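You operate a simulated robot arm through the tools that you are given. There is no shell and no other tool. Be economical: measure what you need, move in short steps, check, and stop when the job is done.

Carry out the task below with a simulated robot arm. There is one attempt and no reset: what you move stays moved.

TASK
Turn the yellow knob of the jig to 20.

It is judged by the outcome, as a careful person would: the job done as asked, and still so three seconds after it is handed in. It fails if anything else is knocked over, pushed out of place, dropped, spilled or broken.

THE ROBOT
A 7-joint arm with a two-finger parallel gripper, fixed in place. Base frame: the origin is at the foot of the arm, x ahead of it, y to its left, z up. Lengths are in m, angles in rad, forces in N, time in s.
Its first joint turns from -1.152 to 1.152 rad. Payload 2.6 kg.
Tool frame: the origin (TCP) lies between the finger pads and is the grasp point; the fingertips stand 0.03 m ahead of it; z points along the fingers, y is the line along which they close. The gripper opens to 0.094 m. The fingers are 0.028 m wide and 0.01 m thick; the gripper's body (0.05 by 0.096 m) begins 0.055 m behind the TCP.
Orientation is that of the tool frame in the base frame, as [roll, pitch, yaw] about the fixed x, y, z axes, in that order (R = Rz(yaw) Ry(pitch) Rx(roll)). With the fingers straight down and closing along the base's y, the tool's x points along the base's -x, its y along +y and its z along -z.

THE INTERFACE
- The arm moves only by the tool send_rows. Its argument "deltas" is a list of rows, each a list of 7 numbers: the shift along the base's x, y, z in mm, then the turn, a rotation vector about the base's x, y, z in rad, then the gripper command, from -1 (fully open) to 1 (shut), values between in proportion. In form: [[tx, ty, tz, wx, wy, wz, jaw], ...]. A call has 1 to 20 rows; each row shifts and turns the commanded pose from where the row before left it. A row lasts 0.2 s, in which the tool goes at most 0.05 m and 0.15 rad; a call with a longer step from one row to the next is refused whole, and so is a gripper value outside its range. A pose out of reach is approached as far as the arm can. The call stops where the force on the tool passes 40 N (or 10 N more than at its start, if that is more) or the arm is blocked; 0.2 s more then pass. The fingers move at their own pace (about 0.072 m/s each) and stop on an object; they squeeze with about 28 N. The grip force told is the motor's: it shows also when the fingers shut on nothing. Time passes only in rows, and 0.2 s behind the last, so rows that do not move let the fingers close. It gives the time, the measured TCP pose, the force on the tool (base axes), the opening and the grip force at its end, in the units of the frame above (readings bear some noise), and new pictures: "views" is both (left out), scene, wrist or none.
- Cameras (640 x 400 px; columns grow to the right, rows downward): "scene" is fixed at [0.0174, 0.43, 0.5804]; the picture's right is [-0.87, -0.49, 0.00], its down [-0.20, 0.35, -0.92] and it looks along [0.45, -0.80, -0.40] (base axes); focal length 315 px, centre (320, 200). "wrist" rides on the gripper at [-0.037, 0, -0.058] in the tool frame; the picture's right is [0.00, -1.00, 0.00], its down [0.97, 0.00, -0.24] and it looks along [0.24, 0.00, 0.97] (tool axes); focal length 218 px, centre (320, 200).
- locate(camera, pixels): there is no depth. For up to 12 entries [column, row, z] of the newest picture of that camera ("zoom" is the newest enlarged one), the place [x, y] in the base frame at which the ray of that pixel passes the height z, good to about 0.002 m, but the place of the scene camera against the robot may be out by one fixed shift of up to 0.018 m in any direction. No time passes.
- close_up(camera, box): a new picture of the part [left, top, right, bottom] of that camera's present view, enlarged. No time passes.
- finish_job(): hands the job in; it is judged then, once.

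Work in short steps. Measure before you move; look again where a grasp or a placing could have gone wrong, and mend it. You have 60 turns and 120 pictures in all, the two below and enlarged ones among them. Open the gripper and draw the arm clear of the work before you hand the job in, unless the task says otherwise; then end with one line.

The tools are called after "Call:" by a JSON object that holds its "op" and its "data". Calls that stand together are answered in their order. send_rows: Moves the arm, as the interface text tells. Its arguments: {"type":"object","properties":{"deltas":{"type":"array","items":{"type":"array","items":{"type":"number"}}},"views":{"type":"string","enum":["both","scene","wrist","none"]}},"required":["deltas"]} The other tools are called the same way: locate (camera, pixels) gives the place at which the rays of pixels pass given heights; close_up (camera, box) takes an enlarged picture of a part of a camera's view; finish_job () hands the job in.

At the start:

```text
clock: 0.0
position: [0.3191, -0.1869, 0.4051]
tcp_rot: [-3.14, 0.0, 3.14]
contact_force: [-0.3, 0.7, -0.1]
gripper_width: 0.0941
gripper_force: 0.3
```

scene: 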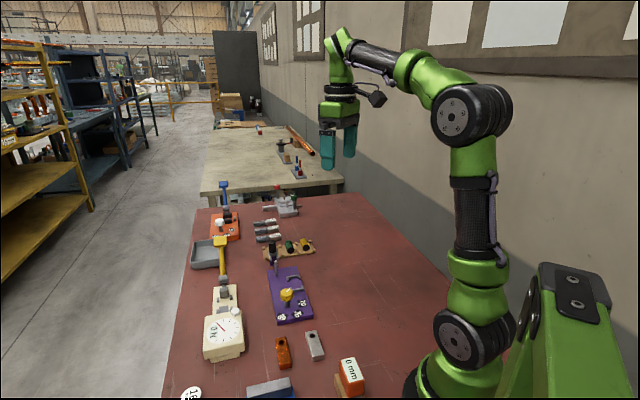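
wrist: 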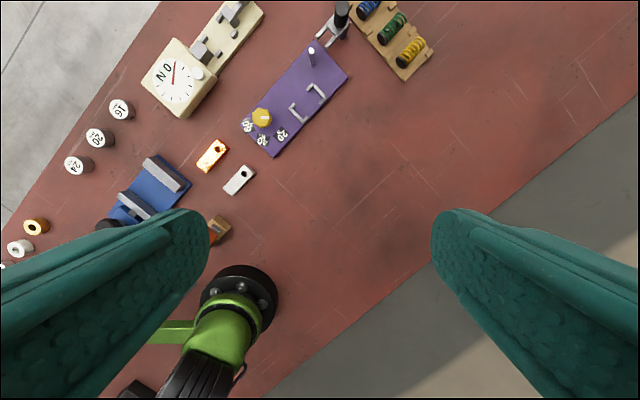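

The purple jig with a yellow knob is at scene (287,296), wrist (262,118). I take close-ups of both.

Call:
{"op": "close_up", "data": {"camera": "scene", "box": [250, 255, 330, 330]}}

Call:
{"op": "close_up", "data": {"camera": "wrist", "box": [220, 80, 320, 160]}}

Call:
{"op": "locate", "data": {"camera": "wrist", "pixels": [[262, 118, 0.09], [262, 118, 0.06], [246, 126, 0.06], [263, 141, 0.06], [282, 134, 0.06], [312, 55, 0.08], [315, 38, 0.06], [272, 157, 0.06]]}}

Call:
{"op": "locate", "data": {"camera": "scene", "pixels": [[287, 294, 0.09], [280, 318, 0.06]]}}

```text
5.33 times, centred on (290, 292) of scene
```

zoom: 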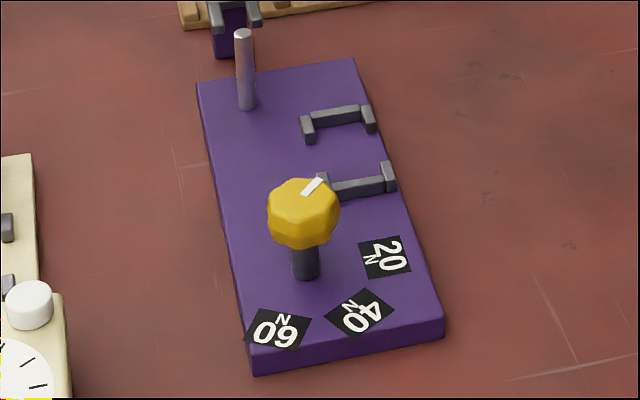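

```text
5.00 times, centred on (270, 120) of wrist
```

zoom: 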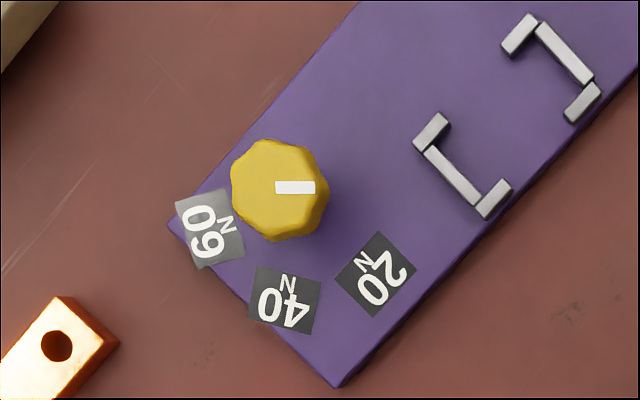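

```text
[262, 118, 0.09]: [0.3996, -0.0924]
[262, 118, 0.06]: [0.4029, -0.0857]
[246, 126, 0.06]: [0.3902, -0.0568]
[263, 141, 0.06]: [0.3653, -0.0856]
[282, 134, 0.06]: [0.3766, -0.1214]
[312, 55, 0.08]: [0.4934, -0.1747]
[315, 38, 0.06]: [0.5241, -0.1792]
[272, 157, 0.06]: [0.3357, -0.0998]
```

```text
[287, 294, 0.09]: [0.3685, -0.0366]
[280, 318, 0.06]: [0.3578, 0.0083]
```

The two cameras disagree by several cm, so I move closer, to above the knob, and measure again.

Call:
{"op": "send_rows", "data": {"deltas": [[10, 20, -20, 0, 0, 0, -1], [10, 20, -20, 0, 0, 0, -1], [0, 20, -20, 0, 0, 0, -1], [0, 20, -20, 0, 0, 0, -1], [0, 20, -20, 0, 0, 0, -1], [0, 0, 0, 0, 0, 0, -1]]}}

Call:
{"op": "close_up", "data": {"camera": "wrist", "box": [200, 50, 440, 200]}}

```text
clock: 1.4
position: [0.3403, -0.0854, 0.304]
tcp_rot: [3.142, 0.001, -3.14]
contact_force: [-0.1, 0.2, -0.6]
gripper_width: 0.0938
gripper_force: 0.1
```

scene: 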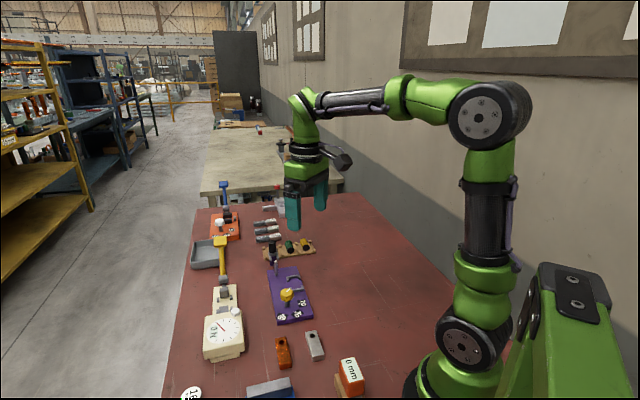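
wrist: 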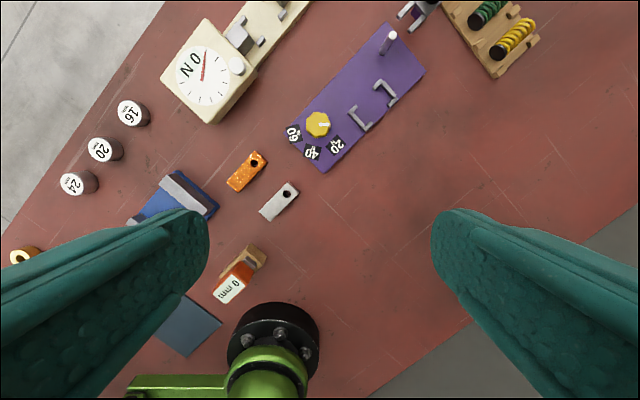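

```text
2.67 times, centred on (320, 125) of wrist
```

zoom: 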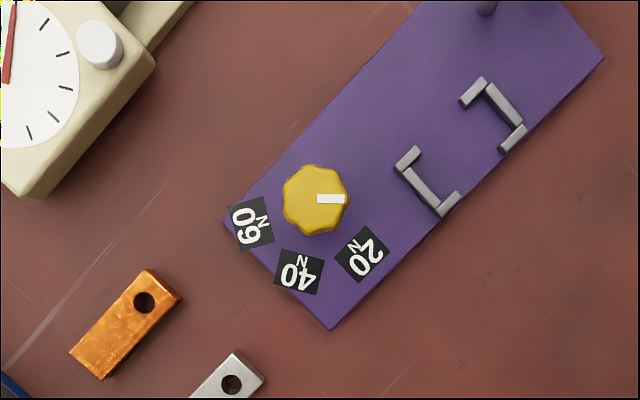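

Comparing the two wrist views, the knob is at about (0.404, -0.083) with its top near z≈0.05. The labels are near z≈0.01, which is lower than stated. I move above the knob at z≈0.17 and look again.

Call:
{"op": "send_rows", "data": {"deltas": [[20, 1, -25, 0, 0, 0, -0.6], [20, 1, -25, 0, 0, 0, -0.6], [20, 0, -25, 0, 0, 0, -0.6], [4, 0, -25, 0, 0, 0, -0.6], [0, 0, -30, 0, 0, 0, -0.6], [0, 0, 0, 0, 0, 0, -0.6]]}}

Call:
{"op": "close_up", "data": {"camera": "wrist", "box": [220, 80, 460, 230]}}

Call:
{"op": "close_up", "data": {"camera": "scene", "box": [230, 220, 358, 320]}}

```text
clock: 2.8
position: [0.4049, -0.0835, 0.1783]
tcp_rot: [3.141, -0.001, 3.141]
contact_force: [0.2, -0.5, -0.2]
gripper_width: 0.0751
gripper_force: 0.0
```

scene: 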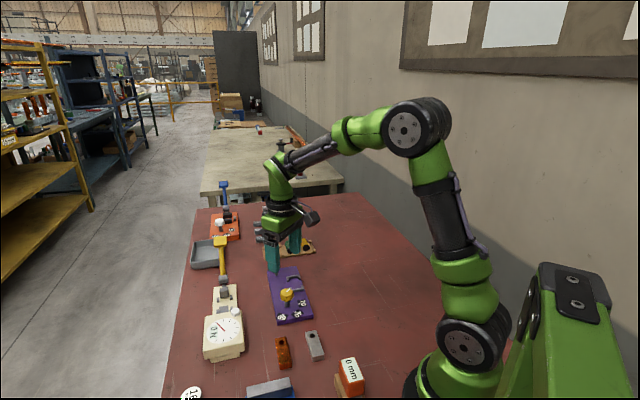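
wrist: 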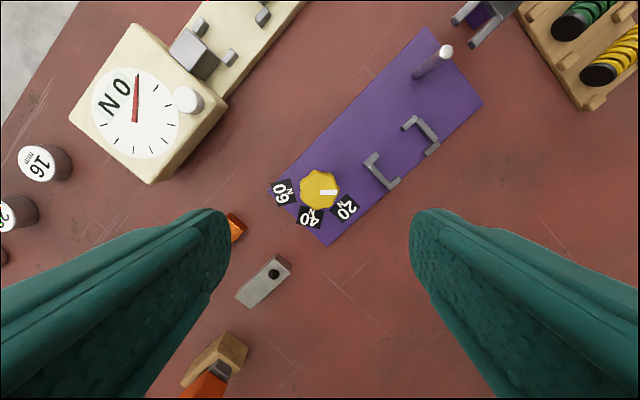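

```text
2.67 times, centred on (340, 155) of wrist
```

zoom: 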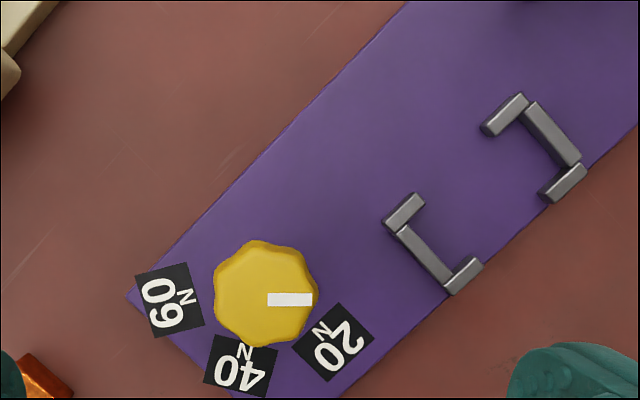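

```text
4.00 times, centred on (294, 270) of scene
```

zoom: 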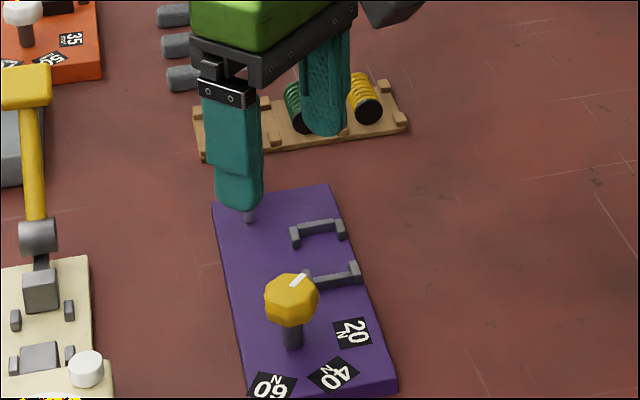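

The knob is at about (0.405, -0.0835) with its top at z≈0.049. Label 20 lies about 45° clockwise from the pointer. I lower the fingertips to about z 0.03 around the knob.

Call:
{"op": "send_rows", "data": {"deltas": [[0, 0, -25, 0, 0, 0, -0.6], [0, 0, -25, 0, 0, 0, -0.6], [0, 0, -25, 0, 0, 0, -0.6], [0, 0, -20, 0, 0, 0, -0.6], [0, 0, -13, 0, 0, 0, -0.6], [0, 0, 0, 0, 0, 0, -0.6]]}}

Call:
{"op": "close_up", "data": {"camera": "scene", "box": [240, 250, 336, 325]}}

```text
clock: 4.2
position: [0.4024, -0.0853, 0.0666]
tcp_rot: [3.141, 0.0, 3.141]
contact_force: [-0.5, -0.3, -0.3]
gripper_width: 0.0755
gripper_force: 0.1
```

scene: 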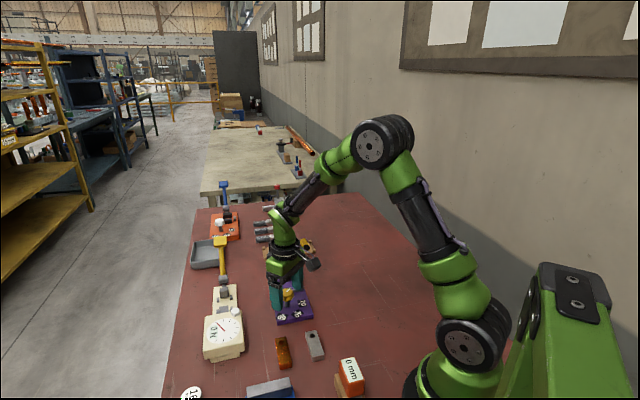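
wrist: 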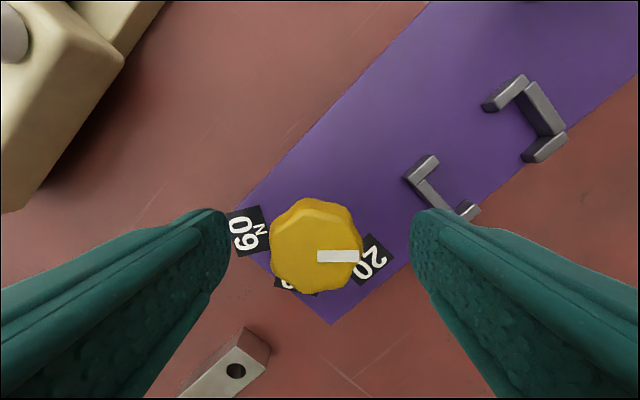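

```text
5.33 times, centred on (288, 288) of scene
```

zoom: 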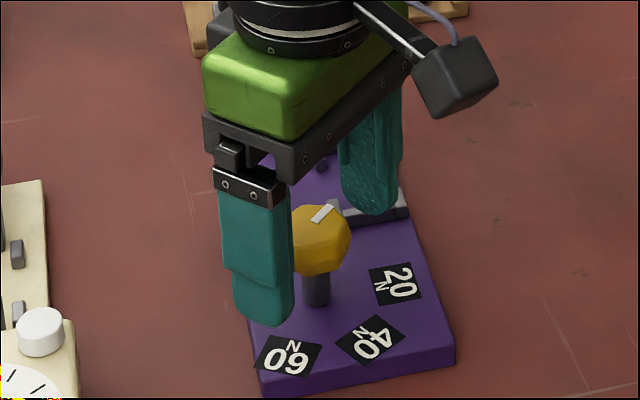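

The fingers straddle the knob, with clearance to the bracket. I lower 5 mm, centre on y by +2 mm and close.

Call:
{"op": "send_rows", "data": {"deltas": [[0, 2, -5, 0, 0, 0, -0.6], [0, 0, 0, 0, 0, 0, -0.2], [0, 0, 0, 0, 0, 0, 0.1], [0, 0, 0, 0, 0, 0, 0.5], [0, 0, 0, 0, 0, 0, 0.5]]}}

Call:
{"op": "close_up", "data": {"camera": "scene", "box": [240, 250, 336, 325]}}

```text
clock: 5.4
position: [0.4036, -0.0836, 0.0616]
tcp_rot: [3.141, 0.001, -3.141]
contact_force: [-0.1, -2.5, -4.2]
gripper_width: 0.033
gripper_force: 44.9
```

scene: 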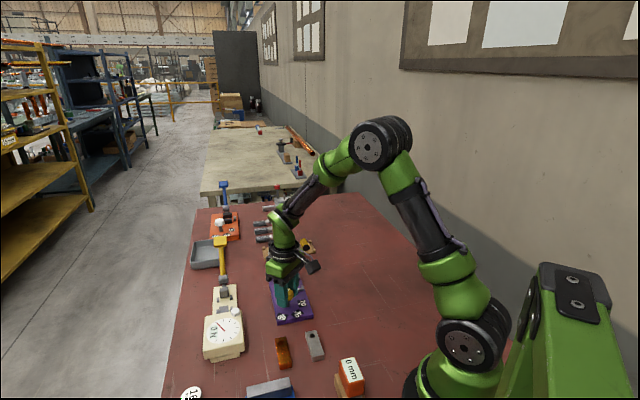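
wrist: 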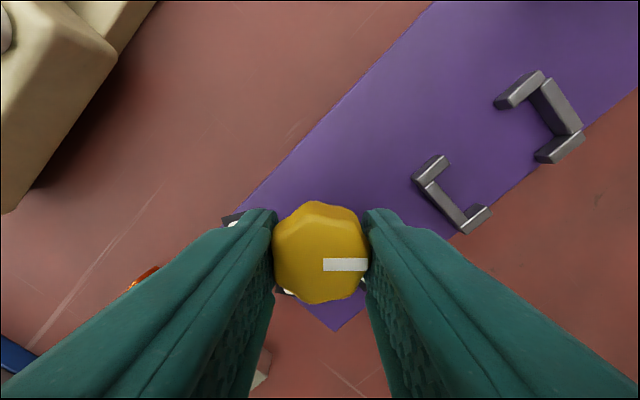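

```text
5.33 times, centred on (288, 288) of scene
```

zoom: 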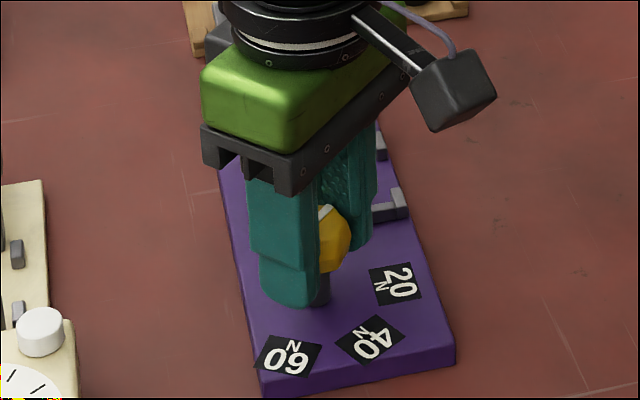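

The knob is gripped, with the pointer along the gripper axis. I turn it clockwise about 0.4 rad first and check.

Call:
{"op": "send_rows", "data": {"deltas": [[0, 0, 0, 0, 0, -0.08, 0.5], [0, 0, 0, 0, 0, -0.08, 0.5], [0, 0, 0, 0, 0, -0.08, 0.5], [0, 0, 0, 0, 0, -0.08, 0.5], [0, 0, 0, 0, 0, -0.08, 0.5], [0, 0, 0, 0, 0, 0, 0.5]]}}

```text
clock: 6.8
position: [0.403, -0.0823, 0.0628]
tcp_rot: [3.141, 0.0, 2.741]
contact_force: [4.2, -0.3, -12.0]
gripper_width: 0.0333
gripper_force: 45.6
```

scene: 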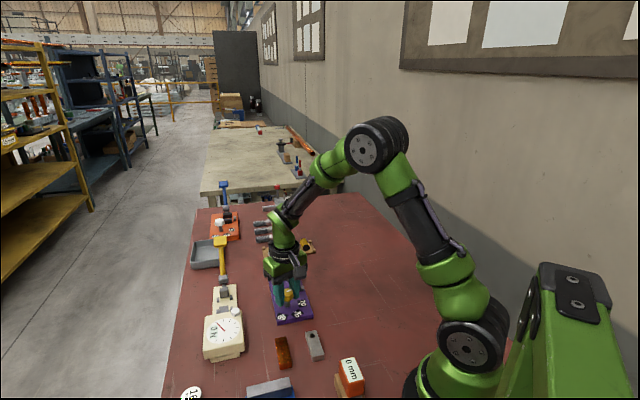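
wrist: 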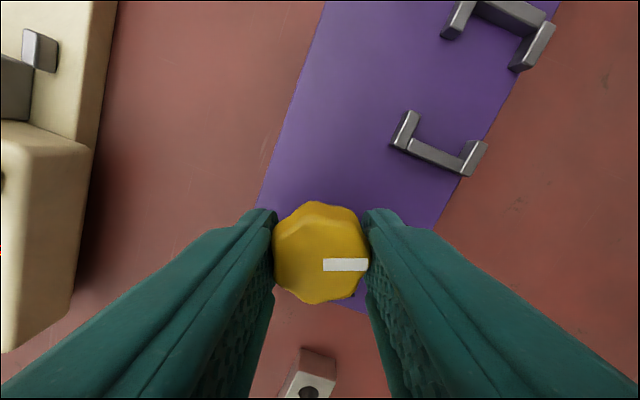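

The knob follows cleanly. I finish the remaining 0.377 rad, easing down 1 mm because of the -12 N vertical load.

Call:
{"op": "send_rows", "data": {"deltas": [[0, 0, -1, 0, 0, -0.08, 0.5], [0, 0, 0, 0, 0, -0.08, 0.5], [0, 0, 0, 0, 0, -0.08, 0.5], [0, 0, 0, 0, 0, -0.08, 0.5], [0, 0, 0, 0, 0, -0.057, 0.5], [0, 0, 0, 0, 0, 0, 0.5]]}}

```text
clock: 8.2
position: [0.4033, -0.0828, 0.0618]
tcp_rot: [3.141, -0.001, 2.362]
contact_force: [-18.9, 9.8, 31.4]
gripper_width: 0.0329
gripper_force: 44.7
```

scene: 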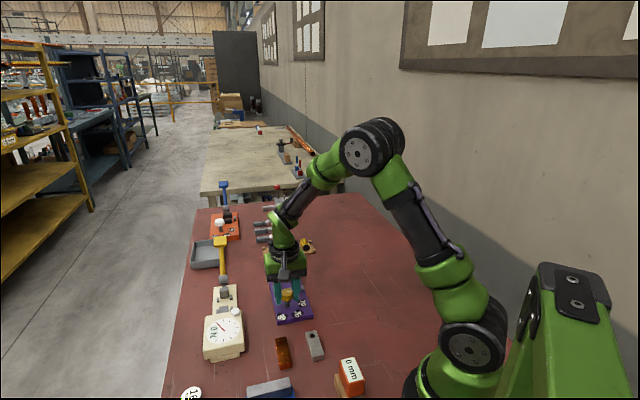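
wrist: 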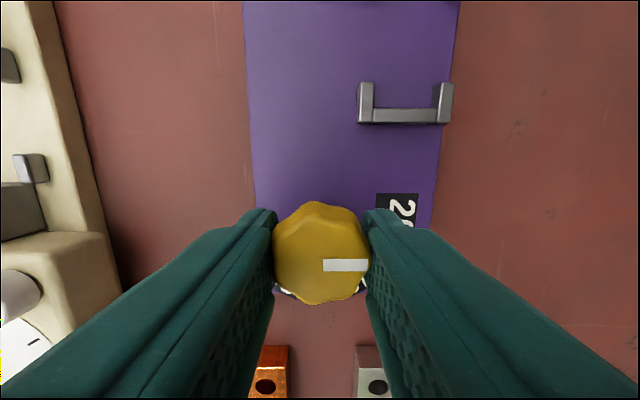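

The pointer is now perpendicular to the jig and toward label 20. I relieve the vertical load, open and look.

Call:
{"op": "send_rows", "data": {"deltas": [[0, 0, 0.7, 0, 0, 0, 0.5], [0, 0, 0, 0, 0, 0, 0.0], [0, 0, 0, 0, 0, 0, -0.4], [0, 0, 0, 0, 0, 0, -0.5], [0, 0, 25, 0, 0, 0, -0.5], [0, 0, 30, 0, 0, 0, -0.5], [0, 0, 30, 0, 0, 0, -0.5], [0, 0, 30, 0, 0, 0, -0.5], [0, 0, 0, 0, 0, 0, -0.5]]}}

Call:
{"op": "close_up", "data": {"camera": "wrist", "box": [240, 120, 400, 220]}}

Call:
{"op": "close_up", "data": {"camera": "scene", "box": [240, 250, 336, 325]}}

```text
clock: 10.2
position: [0.4029, -0.084, 0.1779]
tcp_rot: [3.141, 0.001, 2.365]
contact_force: [0.0, 0.6, 0.1]
gripper_width: 0.0704
gripper_force: 0.0
```

scene: 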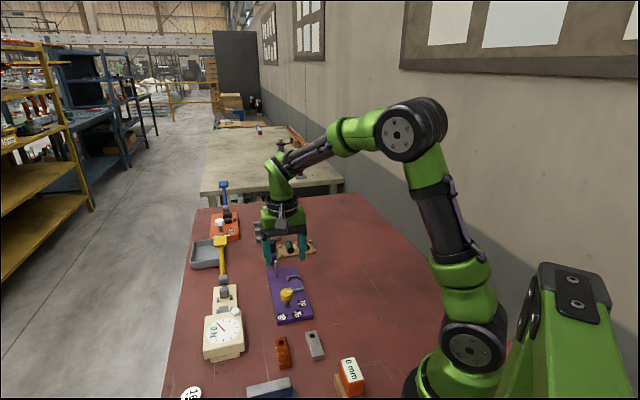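
wrist: 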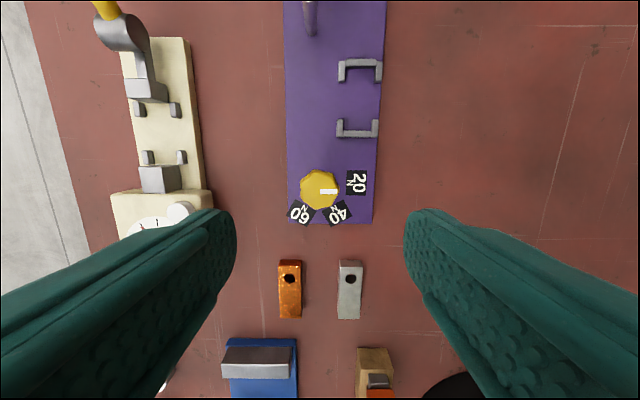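

```text
4.00 times, centred on (320, 170) of wrist
```

zoom: 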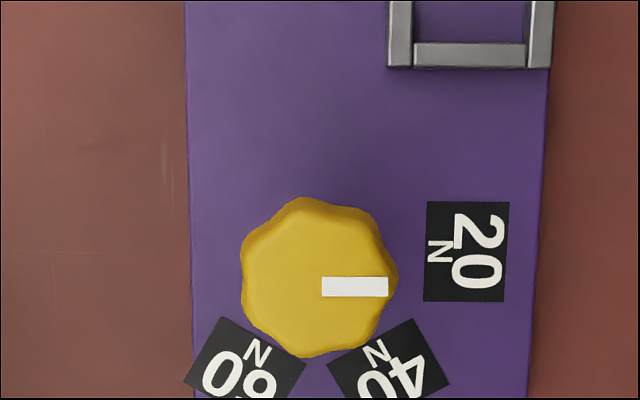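

```text
5.33 times, centred on (288, 288) of scene
```

zoom: 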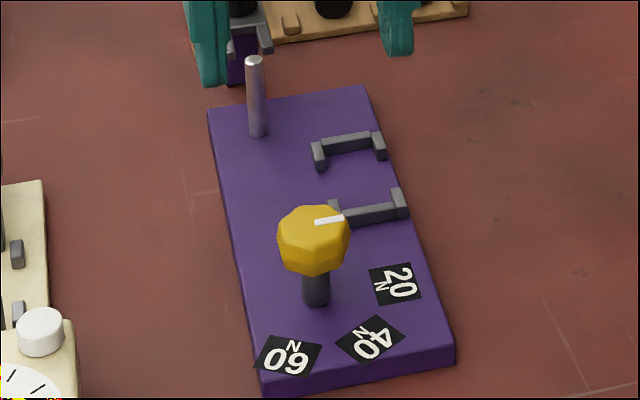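

The pointer is parallel to the line from the knob axis to label 20. Allowing for parallax, the axis base is at about row 255 and the label centre at 252. The jig did not move. I retreat upward and open fully.

Call:
{"op": "send_rows", "data": {"deltas": [[0, 0, 30, 0, 0, 0, -1], [0, 0, 30, 0, 0, 0, -1], [0, 0, 30, 0, 0, 0, -1], [0, 0, 0, 0, 0, 0, -1], [0, 0, 0, 0, 0, 0, -1]]}}

Call:
{"op": "close_up", "data": {"camera": "scene", "box": [240, 250, 336, 325]}}

```text
clock: 11.4
position: [0.4022, -0.0862, 0.2671]
tcp_rot: [3.141, 0.001, 2.364]
contact_force: [0.1, 1.0, 1.0]
gripper_width: 0.094
gripper_force: 0.1
```

scene: 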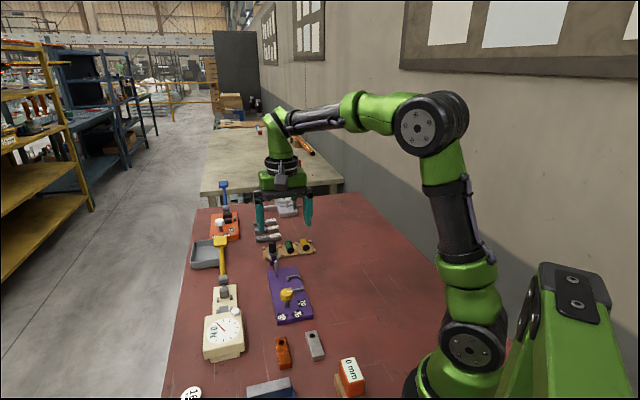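
wrist: 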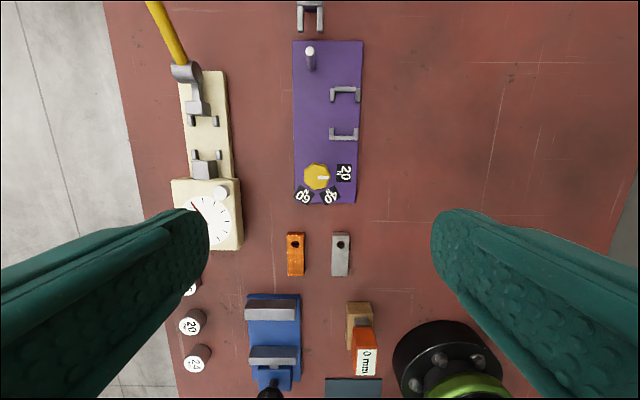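

```text
5.33 times, centred on (288, 288) of scene
```

zoom: 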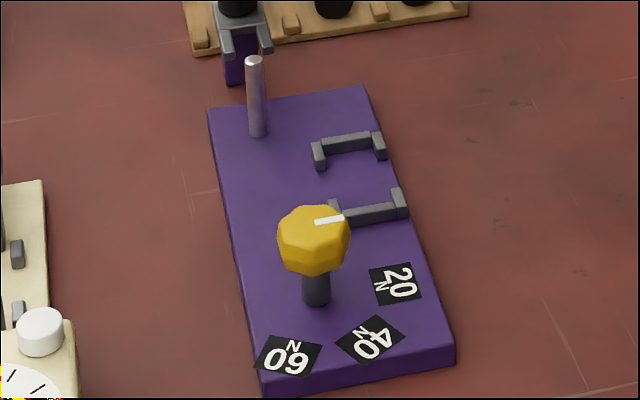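

The knob is holding at 20, nothing else has moved, and the arm is clear, so I hand the job in.

Call:
{"op": "finish_job", "data": {}}

```text
The job is handed in.
```

The yellow knob on the jig is turned to 20 and stayed there after release; nothing else moved, and the arm is clear with the gripper open.
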